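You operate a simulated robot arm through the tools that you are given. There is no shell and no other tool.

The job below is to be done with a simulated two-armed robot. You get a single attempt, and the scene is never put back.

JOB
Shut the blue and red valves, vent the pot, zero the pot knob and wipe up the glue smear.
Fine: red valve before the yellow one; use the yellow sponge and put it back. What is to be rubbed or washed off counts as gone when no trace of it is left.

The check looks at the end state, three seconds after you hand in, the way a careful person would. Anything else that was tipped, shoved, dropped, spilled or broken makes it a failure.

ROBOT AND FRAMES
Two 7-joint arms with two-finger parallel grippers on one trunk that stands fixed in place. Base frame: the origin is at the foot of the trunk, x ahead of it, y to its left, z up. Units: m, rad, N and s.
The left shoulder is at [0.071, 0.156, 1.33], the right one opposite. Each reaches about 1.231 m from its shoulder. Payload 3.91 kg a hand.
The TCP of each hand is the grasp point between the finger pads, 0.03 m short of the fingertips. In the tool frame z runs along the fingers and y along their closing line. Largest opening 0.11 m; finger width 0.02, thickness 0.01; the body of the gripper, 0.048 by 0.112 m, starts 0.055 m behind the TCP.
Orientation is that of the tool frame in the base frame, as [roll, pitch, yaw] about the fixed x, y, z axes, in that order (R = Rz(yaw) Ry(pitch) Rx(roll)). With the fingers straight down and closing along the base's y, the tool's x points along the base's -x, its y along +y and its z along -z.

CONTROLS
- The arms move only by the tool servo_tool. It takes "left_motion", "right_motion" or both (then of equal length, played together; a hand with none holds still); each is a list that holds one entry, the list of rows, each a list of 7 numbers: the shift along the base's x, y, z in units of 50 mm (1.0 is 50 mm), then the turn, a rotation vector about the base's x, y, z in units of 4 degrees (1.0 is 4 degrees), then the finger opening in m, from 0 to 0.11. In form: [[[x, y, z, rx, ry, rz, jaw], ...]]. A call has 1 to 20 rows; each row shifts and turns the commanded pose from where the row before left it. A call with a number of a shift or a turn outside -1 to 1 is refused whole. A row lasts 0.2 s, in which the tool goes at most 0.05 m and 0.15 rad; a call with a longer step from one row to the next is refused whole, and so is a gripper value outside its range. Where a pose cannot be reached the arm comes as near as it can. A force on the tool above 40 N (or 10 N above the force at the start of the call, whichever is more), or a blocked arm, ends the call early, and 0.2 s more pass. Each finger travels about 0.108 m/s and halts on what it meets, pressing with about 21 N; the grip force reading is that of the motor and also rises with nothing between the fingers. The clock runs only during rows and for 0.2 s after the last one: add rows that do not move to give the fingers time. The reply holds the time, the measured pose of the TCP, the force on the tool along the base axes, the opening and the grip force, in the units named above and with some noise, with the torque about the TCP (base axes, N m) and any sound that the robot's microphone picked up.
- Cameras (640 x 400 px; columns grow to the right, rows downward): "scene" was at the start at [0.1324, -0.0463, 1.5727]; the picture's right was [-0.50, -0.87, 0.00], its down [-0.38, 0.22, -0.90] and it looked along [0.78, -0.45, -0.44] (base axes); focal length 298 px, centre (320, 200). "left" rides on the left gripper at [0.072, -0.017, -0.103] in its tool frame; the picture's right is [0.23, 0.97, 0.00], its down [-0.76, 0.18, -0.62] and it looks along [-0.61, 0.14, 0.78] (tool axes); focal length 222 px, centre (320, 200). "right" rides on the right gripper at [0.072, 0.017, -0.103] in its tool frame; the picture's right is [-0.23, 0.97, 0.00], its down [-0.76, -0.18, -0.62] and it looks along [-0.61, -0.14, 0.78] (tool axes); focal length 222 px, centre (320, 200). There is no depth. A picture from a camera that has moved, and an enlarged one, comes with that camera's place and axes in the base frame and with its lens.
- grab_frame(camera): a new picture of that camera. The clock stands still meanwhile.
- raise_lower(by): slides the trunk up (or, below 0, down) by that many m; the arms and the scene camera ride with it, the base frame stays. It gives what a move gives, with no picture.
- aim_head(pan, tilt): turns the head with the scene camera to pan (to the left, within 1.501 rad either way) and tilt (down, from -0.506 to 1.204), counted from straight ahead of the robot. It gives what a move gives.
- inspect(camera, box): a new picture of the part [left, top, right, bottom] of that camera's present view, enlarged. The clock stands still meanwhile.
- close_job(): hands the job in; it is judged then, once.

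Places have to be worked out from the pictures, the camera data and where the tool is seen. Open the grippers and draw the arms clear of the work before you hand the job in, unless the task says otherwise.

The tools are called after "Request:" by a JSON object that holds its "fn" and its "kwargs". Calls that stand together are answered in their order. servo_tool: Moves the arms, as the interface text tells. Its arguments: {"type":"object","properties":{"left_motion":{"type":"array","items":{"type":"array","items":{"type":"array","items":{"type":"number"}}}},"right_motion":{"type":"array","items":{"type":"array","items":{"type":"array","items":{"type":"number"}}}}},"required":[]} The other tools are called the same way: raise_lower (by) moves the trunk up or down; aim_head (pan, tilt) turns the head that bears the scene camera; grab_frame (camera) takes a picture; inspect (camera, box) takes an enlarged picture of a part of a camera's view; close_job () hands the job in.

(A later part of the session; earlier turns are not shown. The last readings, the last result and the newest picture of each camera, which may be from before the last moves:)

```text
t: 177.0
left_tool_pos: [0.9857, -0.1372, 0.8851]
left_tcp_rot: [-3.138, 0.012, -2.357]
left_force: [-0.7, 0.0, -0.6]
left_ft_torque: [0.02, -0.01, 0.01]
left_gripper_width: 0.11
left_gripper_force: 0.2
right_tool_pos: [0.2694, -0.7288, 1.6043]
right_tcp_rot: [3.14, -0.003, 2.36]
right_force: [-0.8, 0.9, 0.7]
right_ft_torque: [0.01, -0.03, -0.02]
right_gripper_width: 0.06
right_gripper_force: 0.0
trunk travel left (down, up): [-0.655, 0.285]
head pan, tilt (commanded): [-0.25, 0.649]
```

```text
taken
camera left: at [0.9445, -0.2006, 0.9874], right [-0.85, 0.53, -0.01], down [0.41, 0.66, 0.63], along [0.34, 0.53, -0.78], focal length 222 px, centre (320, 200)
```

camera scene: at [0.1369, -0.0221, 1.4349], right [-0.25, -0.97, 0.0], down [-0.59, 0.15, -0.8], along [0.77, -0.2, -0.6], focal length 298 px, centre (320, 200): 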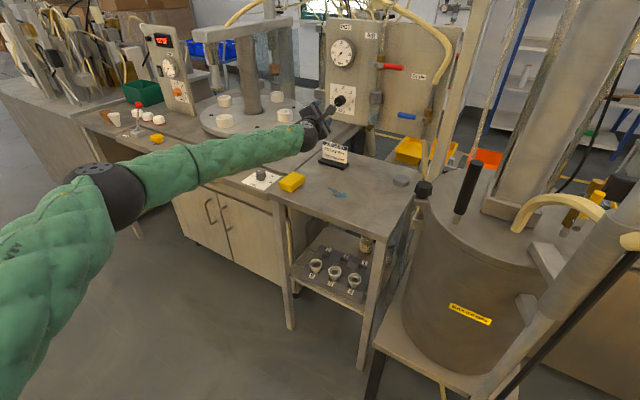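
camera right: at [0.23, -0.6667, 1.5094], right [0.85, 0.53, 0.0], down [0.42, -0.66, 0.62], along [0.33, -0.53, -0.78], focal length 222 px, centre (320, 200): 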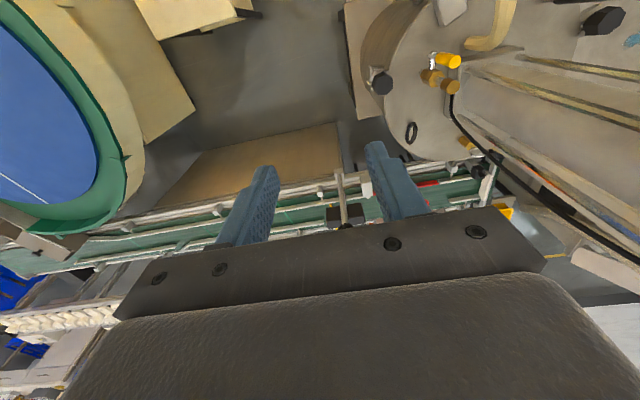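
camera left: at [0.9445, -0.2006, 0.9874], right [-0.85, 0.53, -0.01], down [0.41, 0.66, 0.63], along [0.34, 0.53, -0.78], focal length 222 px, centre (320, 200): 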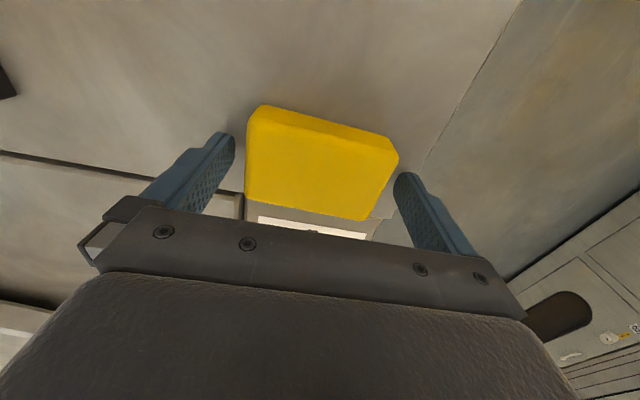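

The sponge is between the fingers. I go 5 mm lower and close on it.

Request:
{"fn": "servo_tool", "kwargs": {"left_motion": [[[0, 0, -0.1, 0, 0, 0, 0.11], [0, 0, 0, 0, 0, 0, 0.085], [0, 0, 0, 0, 0, 0, 0.06], [0, 0, 0, 0, 0, 0, 0.04], [0, 0, 0, 0, 0, 0, 0.03]]]}}

Request:
{"fn": "grab_frame", "kwargs": {"camera": "left"}}

```text
t: 178.2
left_tool_pos: [0.9853, -0.136, 0.8804]
left_tcp_rot: [-3.139, 0.01, -2.357]
left_force: [0.2, 1.1, 1.1]
left_ft_torque: [0.09, 0.06, -0.05]
left_gripper_width: 0.0842
left_gripper_force: 21.3
right_tool_pos: [0.2702, -0.7289, 1.6044]
right_tcp_rot: [3.141, 0.0, 2.36]
right_force: [-1.0, 0.2, 0.2]
right_ft_torque: [0.01, -0.01, -0.02]
right_gripper_width: 0.0599
right_gripper_force: 0.1
trunk travel left (down, up): [-0.655, 0.285]
head pan, tilt (commanded): [-0.25, 0.649]
```

```text
taken
camera left: at [0.9443, -0.2004, 0.9829], right [-0.85, 0.53, -0.01], down [0.41, 0.66, 0.63], along [0.34, 0.53, -0.78], focal length 222 px, centre (320, 200)
```

left: 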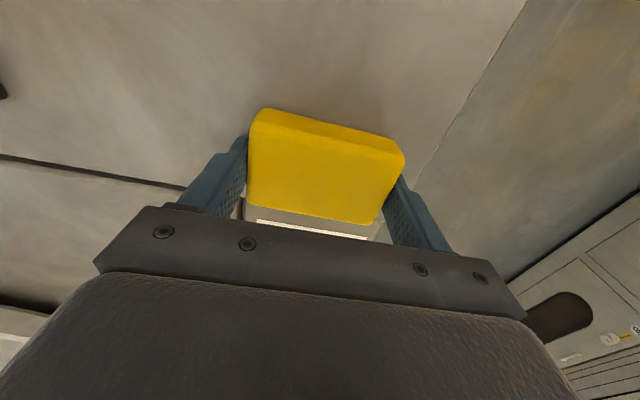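

The sponge is held at 84 mm width. I lift it 3 cm and carry it to the clean side of the smear.

Request:
{"fn": "servo_tool", "kwargs": {"left_motion": [[[0, 0, 0.3, 0, 0, 0, 0.03], [0, 0, 0.3, 0, 0, 0, 0.03], [-0.1, -0.39, 0, 0, 0, 0, 0.03], [-0.1, -0.39, 0, 0, 0, 0, 0.03], [-0.1, -0.39, 0, 0, 0, 0, 0.03], [-0.1, -0.39, 0, 0, 0, 0, 0.03]]]}}

Request:
{"fn": "grab_frame", "kwargs": {"camera": "left"}}

Request:
{"fn": "inspect", "kwargs": {"camera": "scene", "box": [220, 160, 420, 280]}}

```text
t: 179.6
left_tool_pos: [0.9648, -0.2151, 0.9106]
left_tcp_rot: [-3.139, 0.011, -2.357]
left_force: [0.9, 0.0, -1.0]
left_ft_torque: [-0.01, -0.01, -0.02]
left_gripper_width: 0.0841
left_gripper_force: 20.6
right_tool_pos: [0.2714, -0.7299, 1.6038]
right_tcp_rot: [3.141, -0.001, 2.362]
right_force: [1.2, 0.0, -0.6]
right_ft_torque: [0.0, -0.01, 0.03]
right_gripper_width: 0.0599
right_gripper_force: 0.1
trunk travel left (down, up): [-0.655, 0.285]
head pan, tilt (commanded): [-0.25, 0.649]
```

```text
taken
camera left: at [0.9241, -0.2793, 1.013], right [-0.85, 0.53, 0.0], down [0.41, 0.66, 0.63], along [0.34, 0.53, -0.78], focal length 222 px, centre (320, 200)
```

left: 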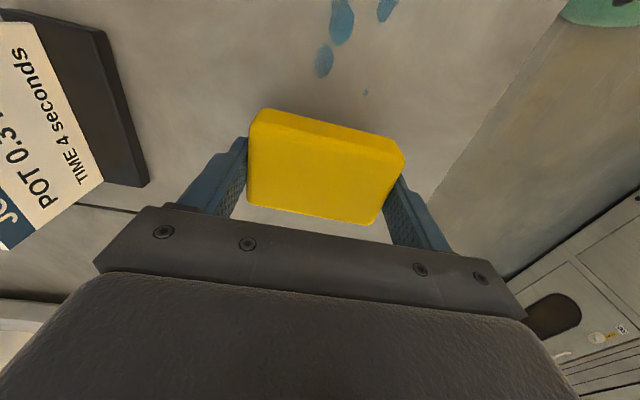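

```text
3.20 times, centred on (320, 220) of scene
camera zoom: at [0.1367, -0.0231, 1.4348], right [-0.25, -0.97, 0.0], down [-0.59, 0.15, -0.8], along [0.77, -0.2, -0.61], focal length 953 px, centre (320, 136)
```

zoom: 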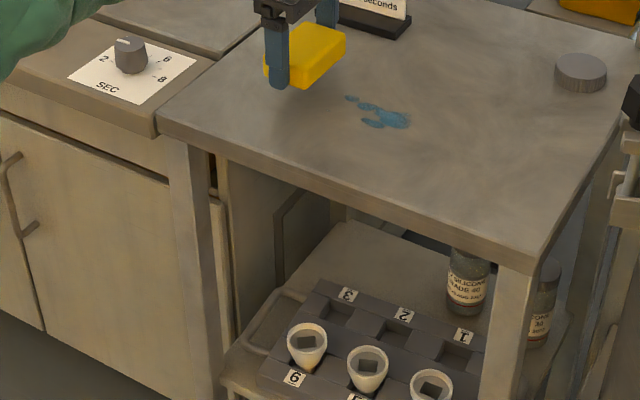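

The sponge is held and positions agree. I lower it to the bench beside the smear and find contact in small steps.

Request:
{"fn": "servo_tool", "kwargs": {"left_motion": [[[0, 0, -0.3, 0, 0, 0, 0.03], [0, 0, -0.25, 0, 0, 0, 0.03], [0, 0, -0.05, 0, 0, 0, 0.03], [0, 0, -0.03, 0, 0, 0, 0.03], [0, 0, -0.03, 0, 0, 0, 0.03]]]}}

```text
t: 180.8
left_tool_pos: [0.965, -0.2164, 0.8803]
left_tcp_rot: [-3.138, 0.011, -2.356]
left_force: [3.3, -0.6, 18.6]
left_ft_torque: [0.48, 0.64, 0.04]
left_gripper_width: 0.0843
left_gripper_force: 21.2
right_tool_pos: [0.2677, -0.728, 1.606]
right_tcp_rot: [-3.141, 0.0, 2.36]
right_force: [-0.1, 0.1, -0.1]
right_ft_torque: [0.01, -0.03, 0.0]
right_gripper_width: 0.0601
right_gripper_force: 0.1
trunk travel left (down, up): [-0.655, 0.285]
head pan, tilt (commanded): [-0.25, 0.649]
```

Contact with ~19 N, but the torque shows the front end bearing most. I level the sponge with a half-degree correction and re-read.

Request:
{"fn": "servo_tool", "kwargs": {"left_motion": [[[0, 0, 0.03, 0.1, 0.1, 0, 0.03], [0, 0, 0, 0, 0, 0, 0.03]]]}}

```text
t: 181.4
left_tool_pos: [0.9647, -0.2149, 0.8805]
left_tcp_rot: [3.137, 0.011, -2.356]
left_force: [7.8, -4.8, 17.6]
left_ft_torque: [-0.78, -0.71, 0.19]
left_gripper_width: 0.0841
left_gripper_force: 21.5
right_tool_pos: [0.2694, -0.7296, 1.6053]
right_tcp_rot: [3.141, -0.001, 2.361]
right_force: [0.0, -0.5, 0.0]
right_ft_torque: [-0.01, 0.03, 0.0]
right_gripper_width: 0.0602
right_gripper_force: 0.1
trunk travel left (down, up): [-0.655, 0.285]
head pan, tilt (commanded): [-0.25, 0.649]
```

Overcorrected to the other end; I take half of it back.

Request:
{"fn": "servo_tool", "kwargs": {"left_motion": [[[0, 0, 0, -0.05, -0.05, 0, 0.03], [0, 0, 0, 0, 0, 0, 0.03]]]}}

```text
t: 182.0
left_tool_pos: [0.9648, -0.215, 0.8794]
left_tcp_rot: [3.141, 0.012, -2.357]
left_force: [8.7, -4.2, 17.6]
left_ft_torque: [-0.78, -0.71, 0.17]
left_gripper_width: 0.0843
left_gripper_force: 21.0
right_tool_pos: [0.2697, -0.7288, 1.6061]
right_tcp_rot: [3.141, -0.001, 2.359]
right_force: [-0.4, 0.3, -0.6]
right_ft_torque: [0.01, -0.02, 0.0]
right_gripper_width: 0.0601
right_gripper_force: 0.1
trunk travel left (down, up): [-0.655, 0.285]
head pan, tilt (commanded): [-0.25, 0.649]
```

I start wiping: one slow pass across the smear toward the right, keeping the pressure.

Request:
{"fn": "servo_tool", "kwargs": {"left_motion": [[[-0.17, -0.17, 0, 0, 0, 0, 0.03], [-0.17, -0.17, 0, 0, 0, 0, 0.03], [-0.17, -0.17, 0, 0, 0, 0, 0.03], [-0.17, -0.17, 0, 0, 0, 0, 0.03], [-0.17, -0.17, 0, 0, 0, 0, 0.03], [-0.17, -0.17, 0, 0, 0, 0, 0.03], [-0.17, -0.17, 0, 0, 0, 0, 0.03], [-0.17, -0.17, 0, 0, 0, 0, 0.03], [-0.17, -0.17, 0, 0, 0, 0, 0.03], [-0.17, -0.17, 0, 0, 0, 0, 0.03], [-0.17, -0.17, 0, 0, 0, 0, 0.03], [-0.17, -0.17, 0, 0, 0, 0, 0.03], [-0.17, -0.17, 0, 0, 0, 0, 0.03], [-0.17, -0.17, 0, 0, 0, 0, 0.03]]]}}

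Request:
{"fn": "grab_frame", "kwargs": {"camera": "left"}}

Request:
{"fn": "inspect", "kwargs": {"camera": "scene", "box": [220, 160, 420, 280]}}

```text
t: 185.0
left_tool_pos: [0.8448, -0.3341, 0.8793]
left_tcp_rot: [-3.141, 0.012, -2.356]
left_force: [5.9, 7.1, 19.5]
left_ft_torque: [-0.04, -0.18, 0.12]
left_gripper_width: 0.084
left_gripper_force: 21.0
right_tool_pos: [0.269, -0.7279, 1.606]
right_tcp_rot: [-3.141, 0.0, 2.361]
right_force: [0.1, -0.5, 0.4]
right_ft_torque: [0.01, -0.01, -0.01]
right_gripper_width: 0.06
right_gripper_force: 0.0
trunk travel left (down, up): [-0.655, 0.285]
head pan, tilt (commanded): [-0.25, 0.649]
```

```text
taken
camera left: at [0.8044, -0.3969, 0.9827], right [-0.85, 0.53, 0.0], down [0.41, 0.66, 0.63], along [0.33, 0.54, -0.78], focal length 222 px, centre (320, 200)
```

left: 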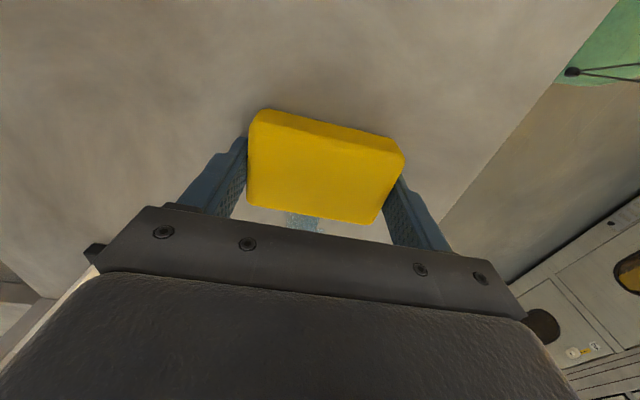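

```text
3.20 times, centred on (320, 220) of scene
camera zoom: at [0.1353, -0.021, 1.4351], right [-0.25, -0.97, 0.0], down [-0.59, 0.15, -0.8], along [0.77, -0.2, -0.6], focal length 953 px, centre (320, 136)
```

zoom: 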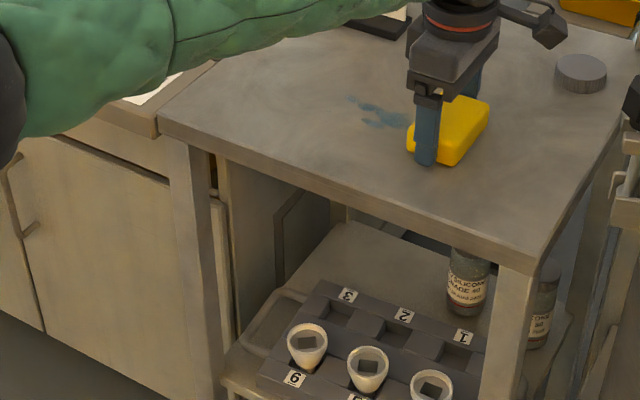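

The smear has faded with one pass, so it takes repeated wiping. I do further back-and-forth passes.

Request:
{"fn": "servo_tool", "kwargs": {"left_motion": [[[0.24, 0.24, 0, 0, 0, 0, 0.03], [0.24, 0.24, 0, 0, 0, 0, 0.03], [0.24, 0.24, 0, 0, 0, 0, 0.03], [0.24, 0.24, 0, 0, 0, 0, 0.03], [0.24, 0.24, 0, 0, 0, 0, 0.03], [0.24, 0.24, 0, 0, 0, 0, 0.03], [0.24, 0.24, 0, 0, 0, 0, 0.03], [0.24, 0.24, 0, 0, 0, 0, 0.03], [0.24, 0.24, 0, 0, 0, 0, 0.03], [0.24, 0.24, 0, 0, 0, 0, 0.03], [-0.24, -0.24, 0, 0, 0, 0, 0.03], [-0.24, -0.24, 0, 0, 0, 0, 0.03], [-0.24, -0.24, 0, 0, 0, 0, 0.03], [-0.24, -0.24, 0, 0, 0, 0, 0.03], [-0.24, -0.24, 0, 0, 0, 0, 0.03], [-0.24, -0.24, 0, 0, 0, 0, 0.03], [-0.24, -0.24, 0, 0, 0, 0, 0.03], [-0.24, -0.24, 0, 0, 0, 0, 0.03], [-0.24, -0.24, 0, 0, 0, 0, 0.03], [-0.24, -0.24, 0, 0, 0, 0, 0.03]]]}}

Request:
{"fn": "inspect", "kwargs": {"camera": "scene", "box": [260, 170, 400, 260]}}

```text
t: 185.6
left_tool_pos: [0.8643, -0.3162, 0.8806]
left_tcp_rot: [3.141, 0.007, -2.358]
left_force: [-4.9, 1.3, 12.3]
left_ft_torque: [-0.09, -0.06, -0.11]
left_gripper_width: 0.0844
left_gripper_force: 21.5
right_tool_pos: [0.2724, -0.7261, 1.6054]
right_tcp_rot: [-3.139, 0.0, 2.362]
right_force: [0.1, 0.6, -0.7]
right_ft_torque: [0.01, 0.0, 0.0]
right_gripper_width: 0.0602
right_gripper_force: 0.1
trunk travel left (down, up): [-0.655, 0.285]
head pan, tilt (commanded): [-0.25, 0.649]
stopped in row 2 (left hand): the force on the tool passed its limit at 66 N (the readings are from after the stop); the commanded pose is now the measured one
```

```text
4.44 times, centred on (330, 215) of scene
camera zoom: at [0.1371, -0.0206, 1.4347], right [-0.25, -0.97, 0.0], down [-0.59, 0.15, -0.8], along [0.77, -0.2, -0.6], focal length 1324 px, centre (276, 133)
```

zoom: 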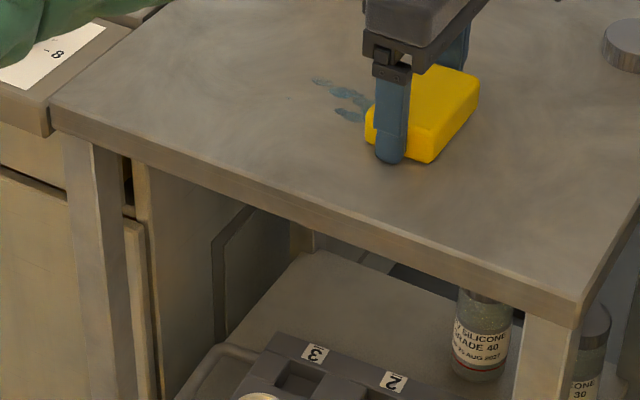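

A force spike on the fast reversal stopped that pass. I continue slower, with gentler starts.

Request:
{"fn": "servo_tool", "kwargs": {"left_motion": [[[0.05, 0.05, 0, 0, 0, 0, 0.03], [0.1, 0.1, 0, 0, 0, 0, 0.03], [0.15, 0.15, 0, 0, 0, 0, 0.03], [0.16, 0.16, 0, 0, 0, 0, 0.03], [0.16, 0.16, 0, 0, 0, 0, 0.03], [0.16, 0.16, 0, 0, 0, 0, 0.03], [0.16, 0.16, 0, 0, 0, 0, 0.03], [0.16, 0.16, 0, 0, 0, 0, 0.03], [0.16, 0.16, 0, 0, 0, 0, 0.03], [0.16, 0.16, 0, 0, 0, 0, 0.03], [0.16, 0.16, 0, 0, 0, 0, 0.03], [0.16, 0.16, 0, 0, 0, 0, 0.03], [0.16, 0.16, 0, 0, 0, 0, 0.03], [0.1, 0.1, 0, 0, 0, 0, 0.03]]]}}

Request:
{"fn": "grab_frame", "kwargs": {"camera": "left"}}

Request:
{"fn": "inspect", "kwargs": {"camera": "scene", "box": [260, 170, 400, 260]}}

```text
t: 188.6
left_tool_pos: [0.9621, -0.2153, 0.8802]
left_tcp_rot: [3.141, 0.009, -2.357]
left_force: [-6.1, -3.3, 11.9]
left_ft_torque: [-0.56, -0.13, -0.3]
left_gripper_width: 0.0842
left_gripper_force: 21.3
right_tool_pos: [0.2699, -0.7282, 1.6055]
right_tcp_rot: [-3.141, 0.001, 2.361]
right_force: [-0.6, -0.1, -0.4]
right_ft_torque: [0.0, -0.01, -0.01]
right_gripper_width: 0.0602
right_gripper_force: 0.1
trunk travel left (down, up): [-0.655, 0.285]
head pan, tilt (commanded): [-0.25, 0.649]
```

```text
taken
camera left: at [0.9213, -0.2793, 0.9828], right [-0.85, 0.53, 0.0], down [0.41, 0.66, 0.63], along [0.33, 0.53, -0.78], focal length 222 px, centre (320, 200)
```

left: 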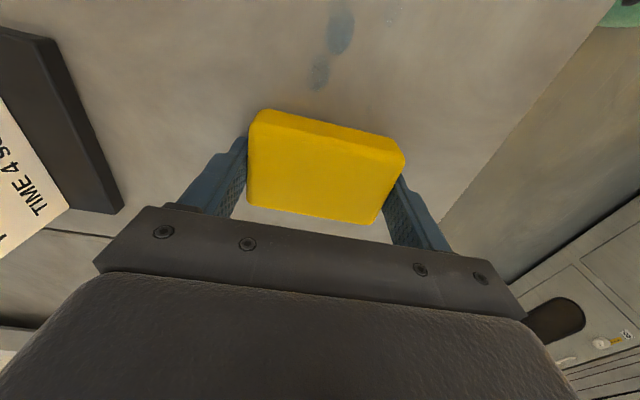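

```text
4.44 times, centred on (330, 215) of scene
camera zoom: at [0.1349, -0.0219, 1.4351], right [-0.25, -0.97, 0.0], down [-0.58, 0.15, -0.8], along [0.77, -0.2, -0.6], focal length 1324 px, centre (276, 133)
```

zoom: 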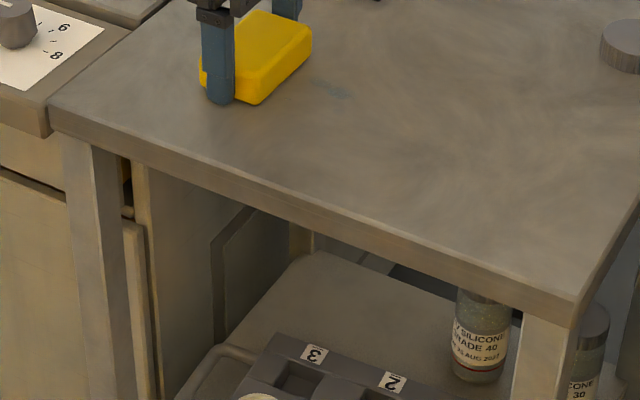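

Only faint traces remain. I keep wiping with slow passes back and forth.

Request:
{"fn": "servo_tool", "kwargs": {"left_motion": [[[-0.05, -0.05, -0.02, 0, 0, 0, 0.03], [-0.1, -0.1, 0, 0, 0, 0, 0.03], [-0.15, -0.15, 0, 0, 0, 0, 0.03], [-0.16, -0.16, 0, 0, 0, 0, 0.03], [-0.16, -0.16, 0, 0, 0, 0, 0.03], [-0.16, -0.16, 0, 0, 0, 0, 0.03], [-0.16, -0.16, 0, 0, 0, 0, 0.03], [-0.16, -0.16, 0, 0, 0, 0, 0.03], [-0.16, -0.16, 0, 0, 0, 0, 0.03], [-0.16, -0.16, 0, 0, 0, 0, 0.03], [-0.16, -0.16, 0, 0, 0, 0, 0.03], [-0.16, -0.16, 0, 0, 0, 0, 0.03], [-0.16, -0.16, 0, 0, 0, 0, 0.03], [-0.16, -0.16, 0, 0, 0, 0, 0.03], [-0.16, -0.16, 0, 0, 0, 0, 0.03], [-0.16, -0.16, 0, 0, 0, 0, 0.03], [-0.1, -0.1, 0, 0, 0, 0, 0.03]]]}}

Request:
{"fn": "servo_tool", "kwargs": {"left_motion": [[[0.05, 0.05, 0, 0, 0, 0, 0.03], [0.1, 0.1, 0, 0, 0, 0, 0.03], [0.15, 0.15, 0, 0, 0, 0, 0.03], [0.16, 0.16, 0, 0, 0, 0, 0.03], [0.16, 0.16, 0, 0, 0, 0, 0.03], [0.16, 0.16, 0, 0, 0, 0, 0.03], [0.16, 0.16, 0, 0, 0, 0, 0.03], [0.16, 0.16, 0, 0, 0, 0, 0.03], [0.16, 0.16, 0, 0, 0, 0, 0.03], [0.16, 0.16, 0, 0, 0, 0, 0.03], [0.16, 0.16, 0, 0, 0, 0, 0.03], [0.16, 0.16, 0, 0, 0, 0, 0.03], [0.16, 0.16, 0, 0, 0, 0, 0.03], [0.16, 0.16, 0, 0, 0, 0, 0.03], [0.16, 0.16, 0, 0, 0, 0, 0.03], [0.16, 0.16, 0, 0, 0, 0, 0.03], [0.1, 0.1, 0, 0, 0, 0, 0.03]]]}}

Request:
{"fn": "inspect", "kwargs": {"camera": "left", "box": [220, 0, 460, 140]}}

Request:
{"fn": "inspect", "kwargs": {"camera": "scene", "box": [290, 180, 370, 235]}}

```text
t: 189.7
left_tool_pos: [0.9389, -0.241, 0.8804]
left_tcp_rot: [-3.141, 0.01, -2.357]
left_force: [-1.5, 5.8, 8.8]
left_ft_torque: [0.36, 0.39, -0.25]
left_gripper_width: 0.0844
left_gripper_force: 21.0
right_tool_pos: [0.2717, -0.7284, 1.6047]
right_tcp_rot: [-3.141, 0.0, 2.362]
right_force: [-0.7, 0.0, 0.0]
right_ft_torque: [0.04, 0.02, 0.0]
right_gripper_width: 0.0602
right_gripper_force: 0.0
trunk travel left (down, up): [-0.655, 0.285]
head pan, tilt (commanded): [-0.25, 0.649]
stopped in row 5 (left hand): the force on the tool passed its limit at 80 N (the readings are from after the stop); the commanded pose is now the measured one
```

```text
t: 193.3
left_tool_pos: [1.0418, -0.1069, 0.8801]
left_tcp_rot: [3.14, 0.009, -2.357]
left_force: [-0.4, 0.0, -0.3]
left_ft_torque: [-0.01, -0.01, 0.0]
left_gripper_width: 0.0843
left_gripper_force: 21.2
left hand out of reach, approached as far as the arm can: row 13, 14, 15, 16, 17
right_tool_pos: [0.2709, -0.7276, 1.6044]
right_tcp_rot: [-3.14, -0.001, 2.363]
right_force: [0.6, -0.7, -0.5]
right_ft_torque: [0.03, 0.02, 0.0]
right_gripper_width: 0.0601
right_gripper_force: 0.2
trunk travel left (down, up): [-0.655, 0.285]
head pan, tilt (commanded): [-0.25, 0.649]
```

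```text
2.67 times, centred on (340, 70) of left
camera zoom: at [1.0019, -0.1709, 0.9829], right [-0.85, 0.53, 0.0], down [0.41, 0.66, 0.63], along [0.33, 0.53, -0.78], focal length 592 px, centre (267, 547)
```

zoom: 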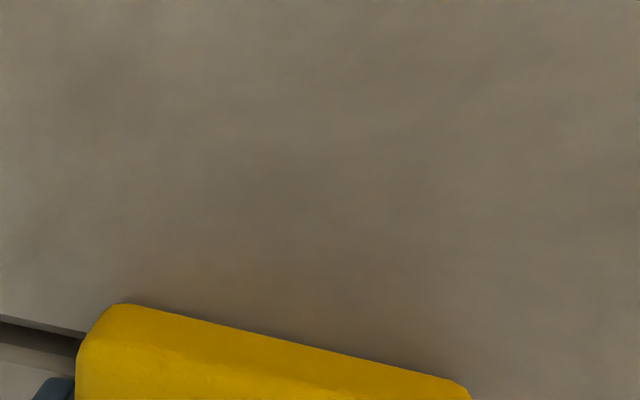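

```text
7.27 times, centred on (330, 208) of scene
camera zoom: at [0.1369, -0.0219, 1.4348], right [-0.25, -0.97, 0.0], down [-0.59, 0.15, -0.8], along [0.77, -0.2, -0.6], focal length 2167 px, centre (247, 146)
```

zoom: 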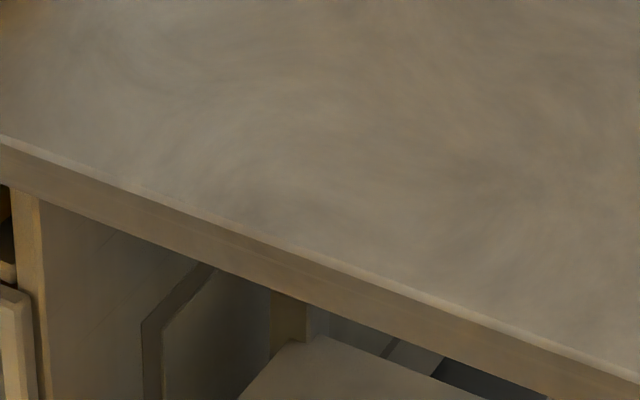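

That second call ran on from where the first had stopped, carrying the sponge past its home spot to (1.042,−0.107); force is zero and I see nothing hit, but I must check. I lift and look.

Request:
{"fn": "servo_tool", "kwargs": {"left_motion": [[[0, 0, 0.2, 0, 0, 0, 0.03], [0, 0, 0.3, 0, 0, 0, 0.03], [0, 0, 0.3, 0, 0, 0, 0.03]]]}}

Request:
{"fn": "grab_frame", "kwargs": {"camera": "left"}}

Request:
{"fn": "inspect", "kwargs": {"camera": "scene", "box": [180, 130, 380, 270]}}

```text
t: 194.1
left_tool_pos: [1.0461, -0.11, 0.9211]
left_tcp_rot: [3.138, 0.009, -2.357]
left_force: [-0.1, -0.1, 0.7]
left_ft_torque: [0.01, -0.02, 0.0]
left_gripper_width: 0.0842
left_gripper_force: 21.0
left hand out of reach, approached as far as the arm can: row 3
right_tool_pos: [0.2716, -0.7277, 1.6049]
right_tcp_rot: [-3.14, 0.001, 2.361]
right_force: [-0.2, -0.4, 0.3]
right_ft_torque: [-0.02, 0.0, -0.02]
right_gripper_width: 0.0601
right_gripper_force: 0.1
trunk travel left (down, up): [-0.655, 0.285]
head pan, tilt (commanded): [-0.25, 0.649]
```

```text
taken
camera left: at [1.0055, -0.1728, 1.0239], right [-0.85, 0.53, 0.0], down [0.41, 0.66, 0.63], along [0.33, 0.53, -0.78], focal length 222 px, centre (320, 200)
```

left: 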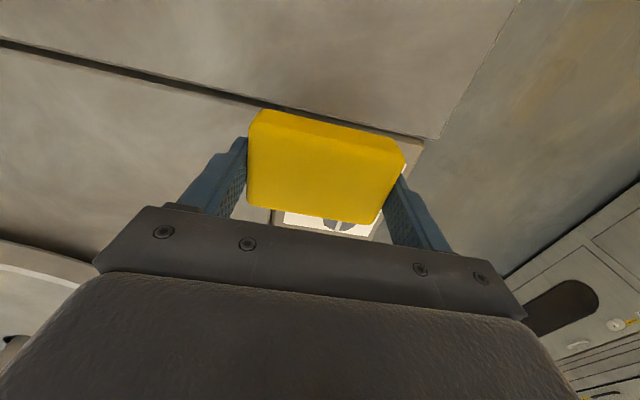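

```text
2.86 times, centred on (280, 200) of scene
camera zoom: at [0.1366, -0.0221, 1.4348], right [-0.25, -0.97, 0.0], down [-0.59, 0.15, -0.8], along [0.77, -0.2, -0.6], focal length 851 px, centre (434, 200)
```

zoom: 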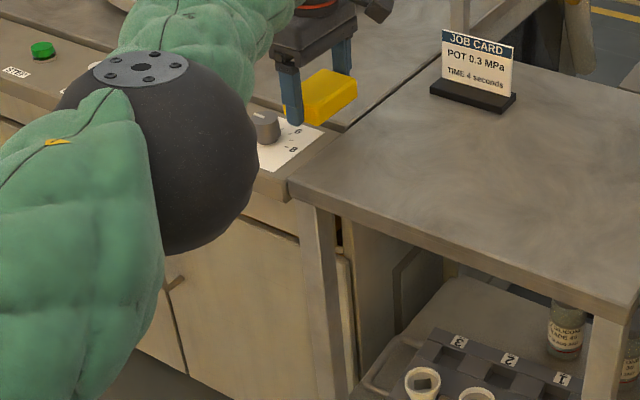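

The sponge is still held, hovering near the SEC dial. I move back over the bench and then check the dial knob and the wiped area.

Request:
{"fn": "servo_tool", "kwargs": {"left_motion": [[[-0.27, -0.3, 0.1, 0, 0, 0, 0.03], [-0.27, -0.35, 0.1, 0, 0, 0, 0.03], [-0.27, -0.35, 0, 0, 0, 0, 0.03], [-0.27, -0.35, 0, 0, 0, 0, 0.03], [-0.27, -0.35, 0, 0, 0, 0, 0.03], [-0.27, -0.4, 0, 0, 0, 0, 0.03]]]}}

Request:
{"fn": "inspect", "kwargs": {"camera": "scene", "box": [220, 150, 380, 250]}}

Request:
{"fn": "grab_frame", "kwargs": {"camera": "left"}}

```text
t: 195.5
left_tool_pos: [0.9779, -0.2009, 0.9247]
left_tcp_rot: [3.14, 0.01, -2.356]
left_force: [0.4, 0.7, -0.6]
left_ft_torque: [0.01, 0.0, 0.01]
left_gripper_width: 0.084
left_gripper_force: 21.3
left hand out of reach, approached as far as the arm can: row 1, 2
right_tool_pos: [0.2724, -0.7294, 1.6043]
right_tcp_rot: [-3.141, -0.002, 2.36]
right_force: [0.0, -0.6, -0.9]
right_ft_torque: [0.02, 0.02, -0.04]
right_gripper_width: 0.06
right_gripper_force: 0.1
trunk travel left (down, up): [-0.655, 0.285]
head pan, tilt (commanded): [-0.25, 0.649]
```

```text
4.00 times, centred on (300, 200) of scene
camera zoom: at [0.1366, -0.0231, 1.4348], right [-0.25, -0.97, 0.0], down [-0.59, 0.15, -0.8], along [0.77, -0.2, -0.6], focal length 1192 px, centre (400, 200)
```

zoom: 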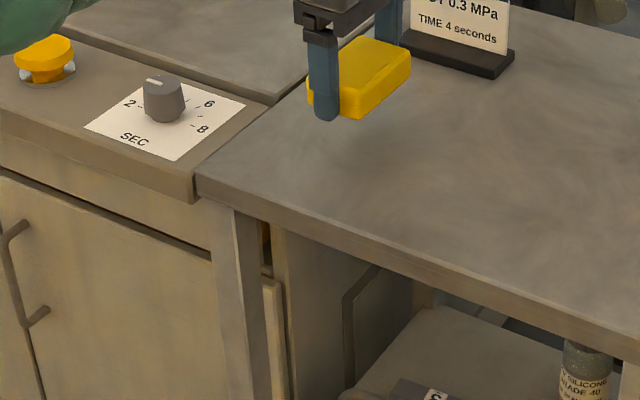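

```text
taken
camera left: at [0.9377, -0.2641, 1.0272], right [-0.85, 0.53, 0.0], down [0.41, 0.66, 0.63], along [0.33, 0.54, -0.78], focal length 222 px, centre (320, 200)
```

left: 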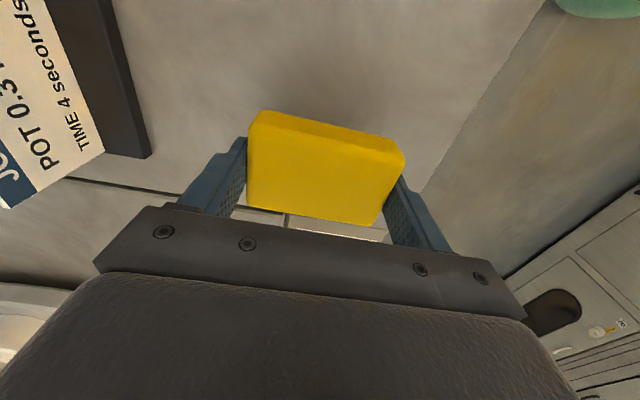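

The SEC knob's mark is unchanged, and no blue shows. I raise the hand to get a full overhead view of the wiped area.

Request:
{"fn": "servo_tool", "kwargs": {"left_motion": [[[0, 0, 0.5, 0, 0, 0, 0.03], [0, 0, 0.5, 0, 0, 0, 0.03], [0, 0, 0.5, 0, 0, 0, 0.03], [0, 0, 0.5, 0, 0, 0, 0.03], [0, 0, 0.5, 0, 0, 0, 0.03], [0, 0, 0.5, 0, 0, 0, 0.03]]]}}

Request:
{"fn": "grab_frame", "kwargs": {"camera": "left"}}

Request:
{"fn": "inspect", "kwargs": {"camera": "left", "box": [220, 0, 440, 130]}}

```text
t: 196.9
left_tool_pos: [0.9791, -0.1984, 1.0748]
left_tcp_rot: [3.14, 0.008, -2.358]
left_force: [0.3, 0.3, -0.4]
left_ft_torque: [0.01, -0.03, -0.03]
left_gripper_width: 0.0838
left_gripper_force: 21.5
right_tool_pos: [0.2705, -0.7275, 1.605]
right_tcp_rot: [-3.142, 0.0, 2.361]
right_force: [-0.8, -0.5, 0.2]
right_ft_torque: [-0.01, 0.0, -0.02]
right_gripper_width: 0.0599
right_gripper_force: 0.0
trunk travel left (down, up): [-0.655, 0.285]
head pan, tilt (commanded): [-0.25, 0.649]
```

```text
taken
camera left: at [0.9373, -0.2626, 1.1788], right [-0.85, 0.53, 0.0], down [0.41, 0.66, 0.63], along [0.33, 0.53, -0.78], focal length 222 px, centre (320, 200)
```

left: 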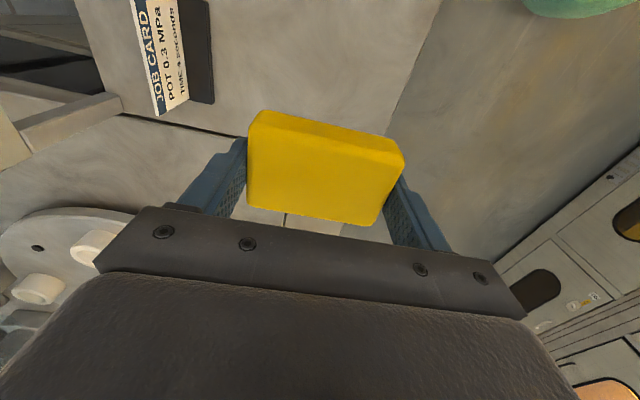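

```text
2.91 times, centred on (330, 65) of left
camera zoom: at [0.9373, -0.2626, 1.1788], right [-0.85, 0.53, 0.0], down [0.41, 0.66, 0.63], along [0.33, 0.53, -0.78], focal length 646 px, centre (291, 593)
```

zoom: 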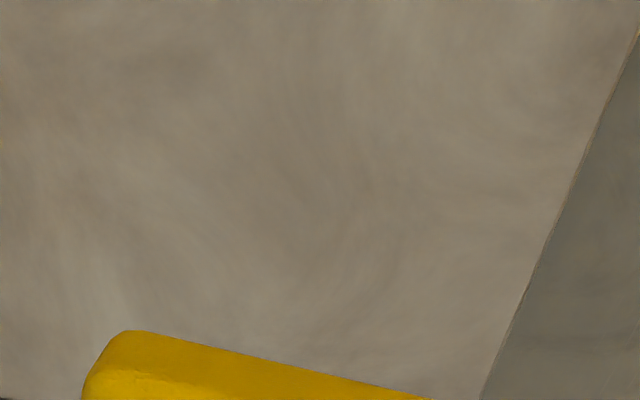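

That view covers only part of the area. I shift right 10 cm to see the rest.

Request:
{"fn": "servo_tool", "kwargs": {"left_motion": [[[-0.36, -0.36, 0, 0, 0, 0, 0.03], [-0.36, -0.36, 0, 0, 0, 0, 0.03], [-0.36, -0.36, 0, 0, 0, 0, 0.03], [-0.36, -0.36, 0, 0, 0, 0, 0.03]]]}}

Request:
{"fn": "inspect", "kwargs": {"camera": "left", "box": [200, 0, 460, 130]}}

Request:
{"fn": "inspect", "kwargs": {"camera": "scene", "box": [290, 170, 390, 240]}}

```text
t: 197.9
left_tool_pos: [0.9062, -0.2726, 1.0765]
left_tcp_rot: [3.139, 0.01, -2.357]
left_force: [0.0, 0.6, -0.4]
left_ft_torque: [0.01, -0.01, 0.02]
left_gripper_width: 0.0843
left_gripper_force: 21.2
right_tool_pos: [0.2721, -0.73, 1.6061]
right_tcp_rot: [3.141, 0.001, 2.361]
right_force: [-0.2, -0.3, -0.1]
right_ft_torque: [0.03, 0.02, 0.02]
right_gripper_width: 0.0601
right_gripper_force: 0.0
trunk travel left (down, up): [-0.655, 0.285]
head pan, tilt (commanded): [-0.25, 0.649]
```

```text
2.46 times, centred on (330, 65) of left
camera zoom: at [0.8652, -0.335, 1.179], right [-0.85, 0.53, 0.0], down [0.41, 0.66, 0.63], along [0.33, 0.54, -0.78], focal length 547 px, centre (295, 532)
```

zoom: 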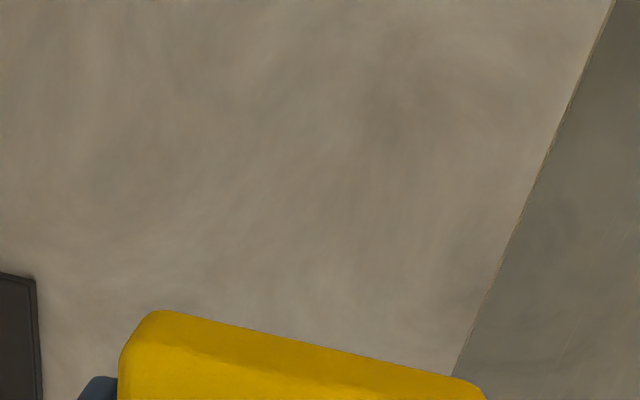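

```text
5.71 times, centred on (340, 205) of scene
camera zoom: at [0.1362, -0.0226, 1.4349], right [-0.25, -0.97, 0.0], down [-0.59, 0.15, -0.8], along [0.77, -0.2, -0.6], focal length 1702 px, centre (206, 171)
```

zoom: 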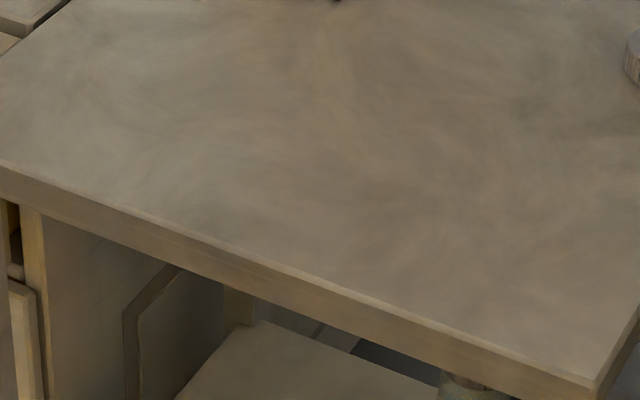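

Both views look clean. I zoom right in where the last faint traces were (around (0.916,−0.268) and (0.935,−0.258)).

Request:
{"fn": "inspect", "kwargs": {"camera": "left", "box": [270, 50, 370, 112]}}

Request:
{"fn": "inspect", "kwargs": {"camera": "left", "box": [260, 0, 380, 75]}}

Request:
{"fn": "inspect", "kwargs": {"camera": "scene", "box": [315, 180, 365, 215]}}

```text
6.40 times, centred on (320, 81) of left
camera zoom: at [0.8652, -0.335, 1.179], right [-0.85, 0.53, 0.0], down [0.41, 0.66, 0.63], along [0.33, 0.54, -0.78], focal length 1422 px, centre (320, 962)
```

zoom: 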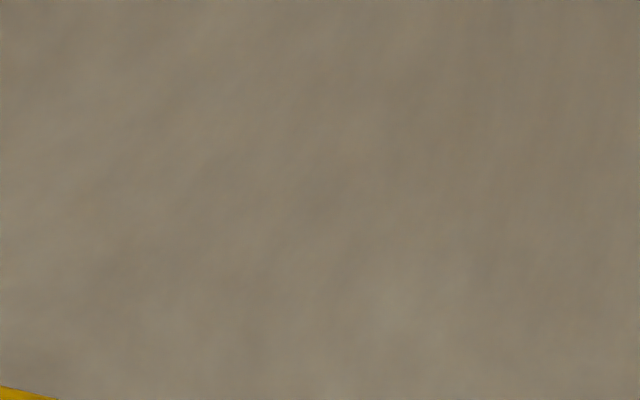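

```text
5.33 times, centred on (320, 38) of left
camera zoom: at [0.8652, -0.335, 1.179], right [-0.85, 0.53, 0.0], down [0.41, 0.66, 0.63], along [0.33, 0.54, -0.78], focal length 1185 px, centre (320, 1067)
```

zoom: 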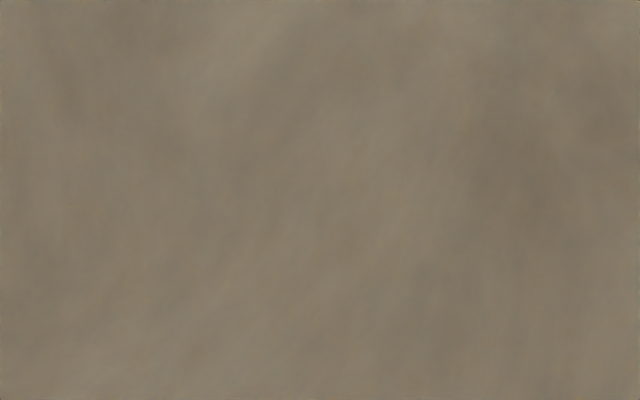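

```text
11.43 times, centred on (340, 198) of scene
camera zoom: at [0.1362, -0.0226, 1.4349], right [-0.25, -0.97, 0.0], down [-0.59, 0.15, -0.8], along [0.77, -0.2, -0.6], focal length 3405 px, centre (91, 229)
```

zoom: 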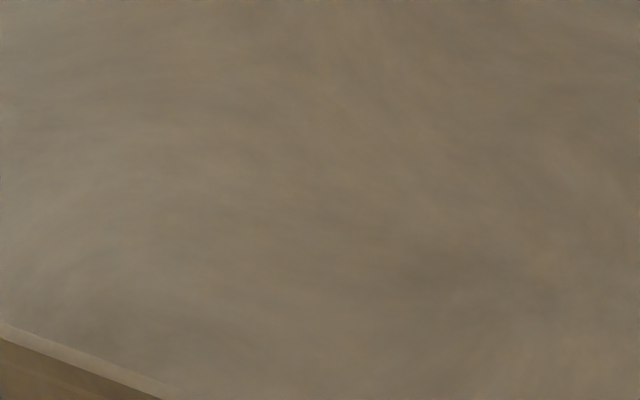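

No trace is visible at any zoom. For safety I'll do one more light full-length pass: first I place the sponge down at the right end.

Request:
{"fn": "servo_tool", "kwargs": {"left_motion": [[[-0.248, -0.25, -0.62, 0, 0, 0, 0.03], [-0.248, -0.25, -0.62, 0, 0, 0, 0.03], [-0.248, -0.25, -0.62, 0, 0, 0, 0.03], [-0.248, -0.25, -0.62, 0, 0, 0, 0.03], [-0.248, -0.25, -0.62, 0, 0, 0, 0.03], [0, 0, -0.35, 0, 0, 0, 0.03], [0, 0, -0.3, 0, 0, 0, 0.03], [0, 0, -0.12, 0, 0, 0, 0.03]]]}}

```text
t: 199.7
left_tool_pos: [0.8443, -0.3344, 0.8821]
left_tcp_rot: [3.14, 0.009, -2.357]
left_force: [-0.3, 0.2, -0.8]
left_ft_torque: [0.01, -0.03, 0.04]
left_gripper_width: 0.0842
left_gripper_force: 20.5
right_tool_pos: [0.2718, -0.7289, 1.6047]
right_tcp_rot: [-3.141, 0.0, 2.361]
right_force: [0.1, -0.5, -0.4]
right_ft_torque: [0.01, 0.0, -0.02]
right_gripper_width: 0.0599
right_gripper_force: 0.1
trunk travel left (down, up): [-0.655, 0.285]
head pan, tilt (commanded): [-0.25, 0.649]
```

Not touching yet at 0.882; I lower 2 mm more.

Request:
{"fn": "servo_tool", "kwargs": {"left_motion": [[[0, 0, -0.03, 0, 0, 0, 0.03], [0, 0, -0.015, 0, 0, 0, 0.03]]]}}

```text
t: 200.3
left_tool_pos: [0.8433, -0.3346, 0.8795]
left_tcp_rot: [3.141, 0.007, -2.358]
left_force: [0.6, -0.9, 3.2]
left_ft_torque: [-0.12, -0.1, -0.04]
left_gripper_width: 0.0843
left_gripper_force: 20.7
right_tool_pos: [0.2716, -0.7278, 1.6054]
right_tcp_rot: [3.141, -0.002, 2.361]
right_force: [-0.4, -0.2, -0.5]
right_ft_torque: [0.01, 0.03, 0.02]
right_gripper_width: 0.06
right_gripper_force: 0.1
trunk travel left (down, up): [-0.655, 0.285]
head pan, tilt (commanded): [-0.25, 0.649]
```

Light contact (3 N). I press 1 mm more and sweep slowly left over the whole smear area.

Request:
{"fn": "servo_tool", "kwargs": {"left_motion": [[[0.03, 0.03, -0.02, 0, 0, 0, 0.03], [0.06, 0.06, 0, 0, 0, 0, 0.03], [0.1, 0.1, 0, 0, 0, 0, 0.03], [0.13, 0.13, 0, 0, 0, 0, 0.03], [0.13, 0.13, 0, 0, 0, 0, 0.03], [0.13, 0.13, 0, 0, 0, 0, 0.03], [0.13, 0.13, 0, 0, 0, 0, 0.03], [0.13, 0.13, 0, 0, 0, 0, 0.03], [0.13, 0.13, 0, 0, 0, 0, 0.03], [0.13, 0.13, 0, 0, 0, 0, 0.03], [0.13, 0.13, 0, 0, 0, 0, 0.03], [0.13, 0.13, 0, 0, 0, 0, 0.03], [0.13, 0.13, 0, 0, 0, 0, 0.03], [0.13, 0.13, 0, 0, 0, 0, 0.03], [0.13, 0.13, 0, 0, 0, 0, 0.03], [0.13, 0.13, 0, 0, 0, 0, 0.03], [0.13, 0.13, 0, 0, 0, 0, 0.03], [0.13, 0.13, 0, 0, 0, 0, 0.03], [0.13, 0.13, 0, 0, 0, 0, 0.03], [0.13, 0.13, 0, 0, 0, 0, 0.03]]]}}

```text
t: 204.5
left_tool_pos: [0.9638, -0.2139, 0.8806]
left_tcp_rot: [3.141, 0.009, -2.357]
left_force: [-5.5, -5.1, 11.3]
left_ft_torque: [0.0, 0.46, 0.26]
left_gripper_width: 0.0841
left_gripper_force: 21.2
right_tool_pos: [0.2706, -0.7276, 1.6049]
right_tcp_rot: [-3.141, 0.0, 2.361]
right_force: [0.8, 0.2, 0.5]
right_ft_torque: [-0.02, 0.03, 0.01]
right_gripper_width: 0.06
right_gripper_force: 0.0
trunk travel left (down, up): [-0.655, 0.285]
head pan, tilt (commanded): [-0.25, 0.649]
```

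That full pass went smoothly at ~11 N. I do one slow return pass.

Request:
{"fn": "servo_tool", "kwargs": {"left_motion": [[[-0.02, -0.02, 0.01, 0, 0, 0, 0.03], [-0.04, -0.04, 0, 0, 0, 0, 0.03], [-0.08, -0.08, 0, 0, 0, 0, 0.03], [-0.12, -0.12, 0, 0, 0, 0, 0.03], [-0.13, -0.13, 0, 0, 0, 0, 0.03], [-0.13, -0.13, 0, 0, 0, 0, 0.03], [-0.13, -0.13, 0, 0, 0, 0, 0.03], [-0.13, -0.13, 0, 0, 0, 0, 0.03], [-0.13, -0.13, 0, 0, 0, 0, 0.03], [-0.13, -0.13, 0, 0, 0, 0, 0.03], [-0.13, -0.13, 0, 0, 0, 0, 0.03], [-0.13, -0.13, 0, 0, 0, 0, 0.03], [-0.13, -0.13, 0, 0, 0, 0, 0.03], [-0.13, -0.13, 0, 0, 0, 0, 0.03], [-0.13, -0.13, 0, 0, 0, 0, 0.03], [-0.13, -0.13, 0, 0, 0, 0, 0.03], [-0.13, -0.13, 0, 0, 0, 0, 0.03], [-0.13, -0.13, 0, 0, 0, 0, 0.03], [-0.13, -0.13, 0, 0, 0, 0, 0.03], [-0.13, -0.13, 0, 0, 0, 0, 0.03]]]}}

```text
t: 208.5
left_tool_pos: [0.8552, -0.3229, 0.8804]
left_tcp_rot: [-3.141, 0.011, -2.356]
left_force: [-1.3, 3.5, 7.6]
left_ft_torque: [0.31, 0.36, -0.12]
left_gripper_width: 0.0841
left_gripper_force: 20.9
right_tool_pos: [0.2706, -0.7283, 1.6056]
right_tcp_rot: [3.14, 0.0, 2.362]
right_force: [1.5, -1.0, 0.4]
right_ft_torque: [0.02, 0.02, 0.05]
right_gripper_width: 0.0599
right_gripper_force: 0.1
trunk travel left (down, up): [-0.655, 0.285]
head pan, tilt (commanded): [-0.25, 0.649]
stopped in row 20 (left hand): the force on the tool passed its limit at 61 N (the readings are from after the stop); the commanded pose is now the measured one
```

The pass is complete (it stopped at the very end). I lift the sponge and carry it back above its original spot.

Request:
{"fn": "servo_tool", "kwargs": {"left_motion": [[[0, 0, 0.3, 0, 0, 0, 0.03], [0, 0, 0.5, 0, 0, 0, 0.03], [0.325, 0.467, 0, 0, 0, 0, 0.03], [0.325, 0.467, 0, 0, 0, 0, 0.03], [0.325, 0.467, 0, 0, 0, 0, 0.03], [0.325, 0.467, 0, 0, 0, 0, 0.03], [0.325, 0.467, 0, 0, 0, 0, 0.03], [0.325, 0.467, 0, 0, 0, 0, 0.03], [0.325, 0.467, 0, 0, 0, 0, 0.03], [0.325, 0.467, 0, 0, 0, 0, 0.03]]]}}

Request:
{"fn": "grab_frame", "kwargs": {"camera": "left"}}

Request:
{"fn": "inspect", "kwargs": {"camera": "scene", "box": [290, 170, 390, 240]}}

```text
t: 210.7
left_tool_pos: [0.9846, -0.1357, 0.9193]
left_tcp_rot: [3.141, 0.009, -2.354]
left_force: [0.6, 1.5, -0.3]
left_ft_torque: [-0.01, -0.01, 0.02]
left_gripper_width: 0.0839
left_gripper_force: 21.1
right_tool_pos: [0.2713, -0.7269, 1.6065]
right_tcp_rot: [-3.14, -0.001, 2.362]
right_force: [0.3, 0.6, -0.6]
right_ft_torque: [-0.02, 0.0, -0.01]
right_gripper_width: 0.0598
right_gripper_force: 0.1
trunk travel left (down, up): [-0.655, 0.285]
head pan, tilt (commanded): [-0.25, 0.649]
```

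```text
taken
camera left: at [0.9443, -0.1989, 1.0218], right [-0.85, 0.53, 0.0], down [0.41, 0.66, 0.63], along [0.33, 0.53, -0.78], focal length 222 px, centre (320, 200)
```

left: 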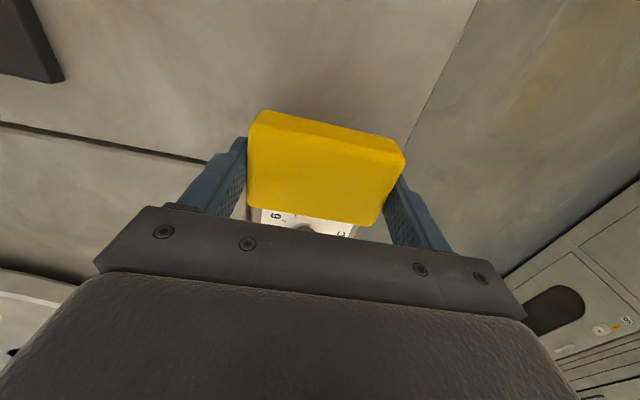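

```text
5.71 times, centred on (340, 205) of scene
camera zoom: at [0.1371, -0.0214, 1.4348], right [-0.25, -0.97, 0.0], down [-0.59, 0.15, -0.8], along [0.77, -0.2, -0.61], focal length 1702 px, centre (206, 171)
```

zoom: 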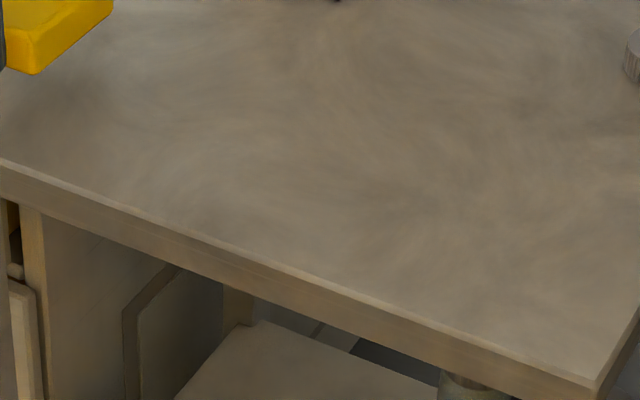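

Bench clean; sponge over its home. I lower it until it touches.

Request:
{"fn": "servo_tool", "kwargs": {"left_motion": [[[0.01, 0, -0.35, 0, 0, 0, 0.03], [0, 0, -0.3, 0, 0, 0, 0.03], [0, 0, -0.1, 0, 0, 0, 0.03], [0, 0, -0.03, 0, 0, 0, 0.03]]]}}

```text
t: 211.7
left_tool_pos: [0.9864, -0.1357, 0.8793]
left_tcp_rot: [3.141, 0.007, -2.356]
left_force: [0.1, 0.2, -0.1]
left_ft_torque: [0.02, 0.01, -0.01]
left_gripper_width: 0.0842
left_gripper_force: 21.0
right_tool_pos: [0.2726, -0.7282, 1.6055]
right_tcp_rot: [-3.14, -0.001, 2.361]
right_force: [0.2, 0.4, 0.1]
right_ft_torque: [-0.02, 0.02, -0.03]
right_gripper_width: 0.0599
right_gripper_force: 0.0
trunk travel left (down, up): [-0.655, 0.285]
head pan, tilt (commanded): [-0.25, 0.649]
```

No contact yet; down another 1–2 mm.

Request:
{"fn": "servo_tool", "kwargs": {"left_motion": [[[0, 0, -0.02, 0, 0, 0, 0.03], [0, 0, -0.02, 0, 0, 0, 0.03]]]}}

```text
t: 212.3
left_tool_pos: [0.9855, -0.1349, 0.8785]
left_tcp_rot: [-3.141, 0.009, -2.355]
left_force: [4.5, 0.0, 12.6]
left_ft_torque: [0.32, 0.31, -0.2]
left_gripper_width: 0.0839
left_gripper_force: 21.2
right_tool_pos: [0.2712, -0.7278, 1.6067]
right_tcp_rot: [3.141, -0.001, 2.361]
right_force: [0.2, 0.3, -0.4]
right_ft_torque: [0.02, 0.02, -0.01]
right_gripper_width: 0.0599
right_gripper_force: 0.1
trunk travel left (down, up): [-0.655, 0.285]
head pan, tilt (commanded): [-0.25, 0.649]
```

It rests on the bench within a millimetre of the original spot. I ease the pressure and open the jaw.

Request:
{"fn": "servo_tool", "kwargs": {"left_motion": [[[0, -0.01, 0.02, 0, 0, 0, 0.03], [0, 0, 0, 0, 0, 0, 0.09], [0, 0, 0, 0, 0, 0, 0.11], [0, 0, 0, 0, 0, 0, 0.11]]]}}

Request:
{"fn": "grab_frame", "kwargs": {"camera": "left"}}

```text
t: 213.3
left_tool_pos: [0.983, -0.1349, 0.8806]
left_tcp_rot: [3.141, 0.01, -2.356]
left_force: [-3.9, 1.1, 10.7]
left_ft_torque: [-0.02, 0.17, 0.03]
left_gripper_width: 0.109
left_gripper_force: 0.0
right_tool_pos: [0.2697, -0.7277, 1.606]
right_tcp_rot: [3.14, -0.001, 2.361]
right_force: [0.5, -0.7, 0.0]
right_ft_torque: [-0.01, -0.01, 0.01]
right_gripper_width: 0.0601
right_gripper_force: 0.0
trunk travel left (down, up): [-0.655, 0.285]
head pan, tilt (commanded): [-0.25, 0.649]
```

```text
taken
camera left: at [0.9441, -0.1992, 0.9828], right [-0.85, 0.53, 0.0], down [0.41, 0.66, 0.63], along [0.33, 0.53, -0.78], focal length 222 px, centre (320, 200)
```

left: 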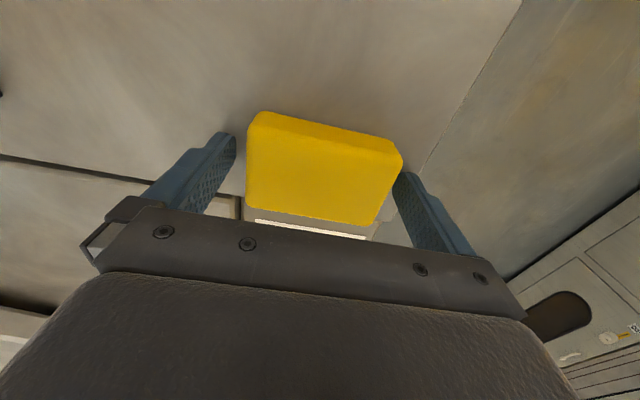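

A residual 11 N suggests the fingertips touch the bench; I lift straight up and check the sponge.

Request:
{"fn": "servo_tool", "kwargs": {"left_motion": [[[0, 0, 0.1, 0, 0, 0, 0.11], [0, 0, 0.3, 0, 0, 0, 0.11], [0, 0, 0.5, 0, 0, 0, 0.11], [0, 0, 0.6, 0, 0, 0, 0.11], [0, 0, 0.6, 0, 0, 0, 0.11], [0, 0, 0.6, 0, 0, 0, 0.11], [0, 0, 0.6, 0, 0, 0, 0.11]]]}}

Request:
{"fn": "grab_frame", "kwargs": {"camera": "left"}}

Request:
{"fn": "inspect", "kwargs": {"camera": "left", "box": [250, 40, 410, 160]}}

```text
t: 214.9
left_tool_pos: [0.9864, -0.136, 1.0444]
left_tcp_rot: [-3.14, 0.01, -2.357]
left_force: [-0.4, -0.3, 0.8]
left_ft_torque: [0.05, -0.01, 0.0]
left_gripper_width: 0.1098
left_gripper_force: 0.2
right_tool_pos: [0.2714, -0.7283, 1.6043]
right_tcp_rot: [-3.141, 0.0, 2.362]
right_force: [0.2, 0.1, -0.6]
right_ft_torque: [0.02, -0.02, 0.0]
right_gripper_width: 0.06
right_gripper_force: 0.2
trunk travel left (down, up): [-0.655, 0.285]
head pan, tilt (commanded): [-0.25, 0.649]
```

```text
taken
camera left: at [0.9442, -0.1997, 1.1468], right [-0.85, 0.53, 0.0], down [0.41, 0.66, 0.63], along [0.33, 0.54, -0.78], focal length 222 px, centre (320, 200)
```

left: 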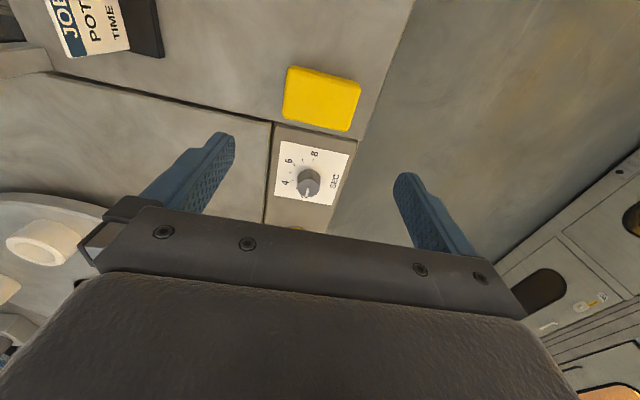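

```text
3.33 times, centred on (330, 100) of left
camera zoom: at [0.9442, -0.1997, 1.1468], right [-0.85, 0.53, 0.0], down [0.41, 0.66, 0.63], along [0.33, 0.54, -0.78], focal length 740 px, centre (287, 533)
```

zoom: 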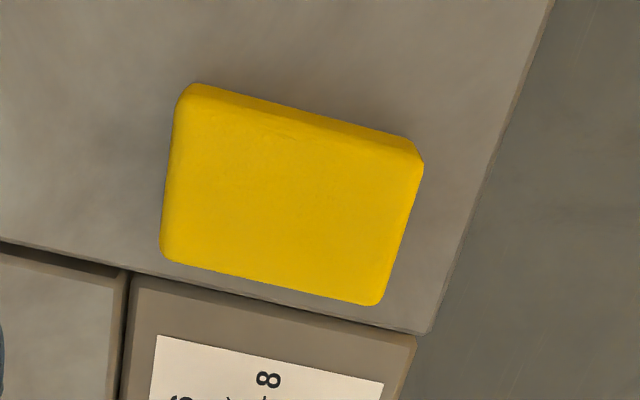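

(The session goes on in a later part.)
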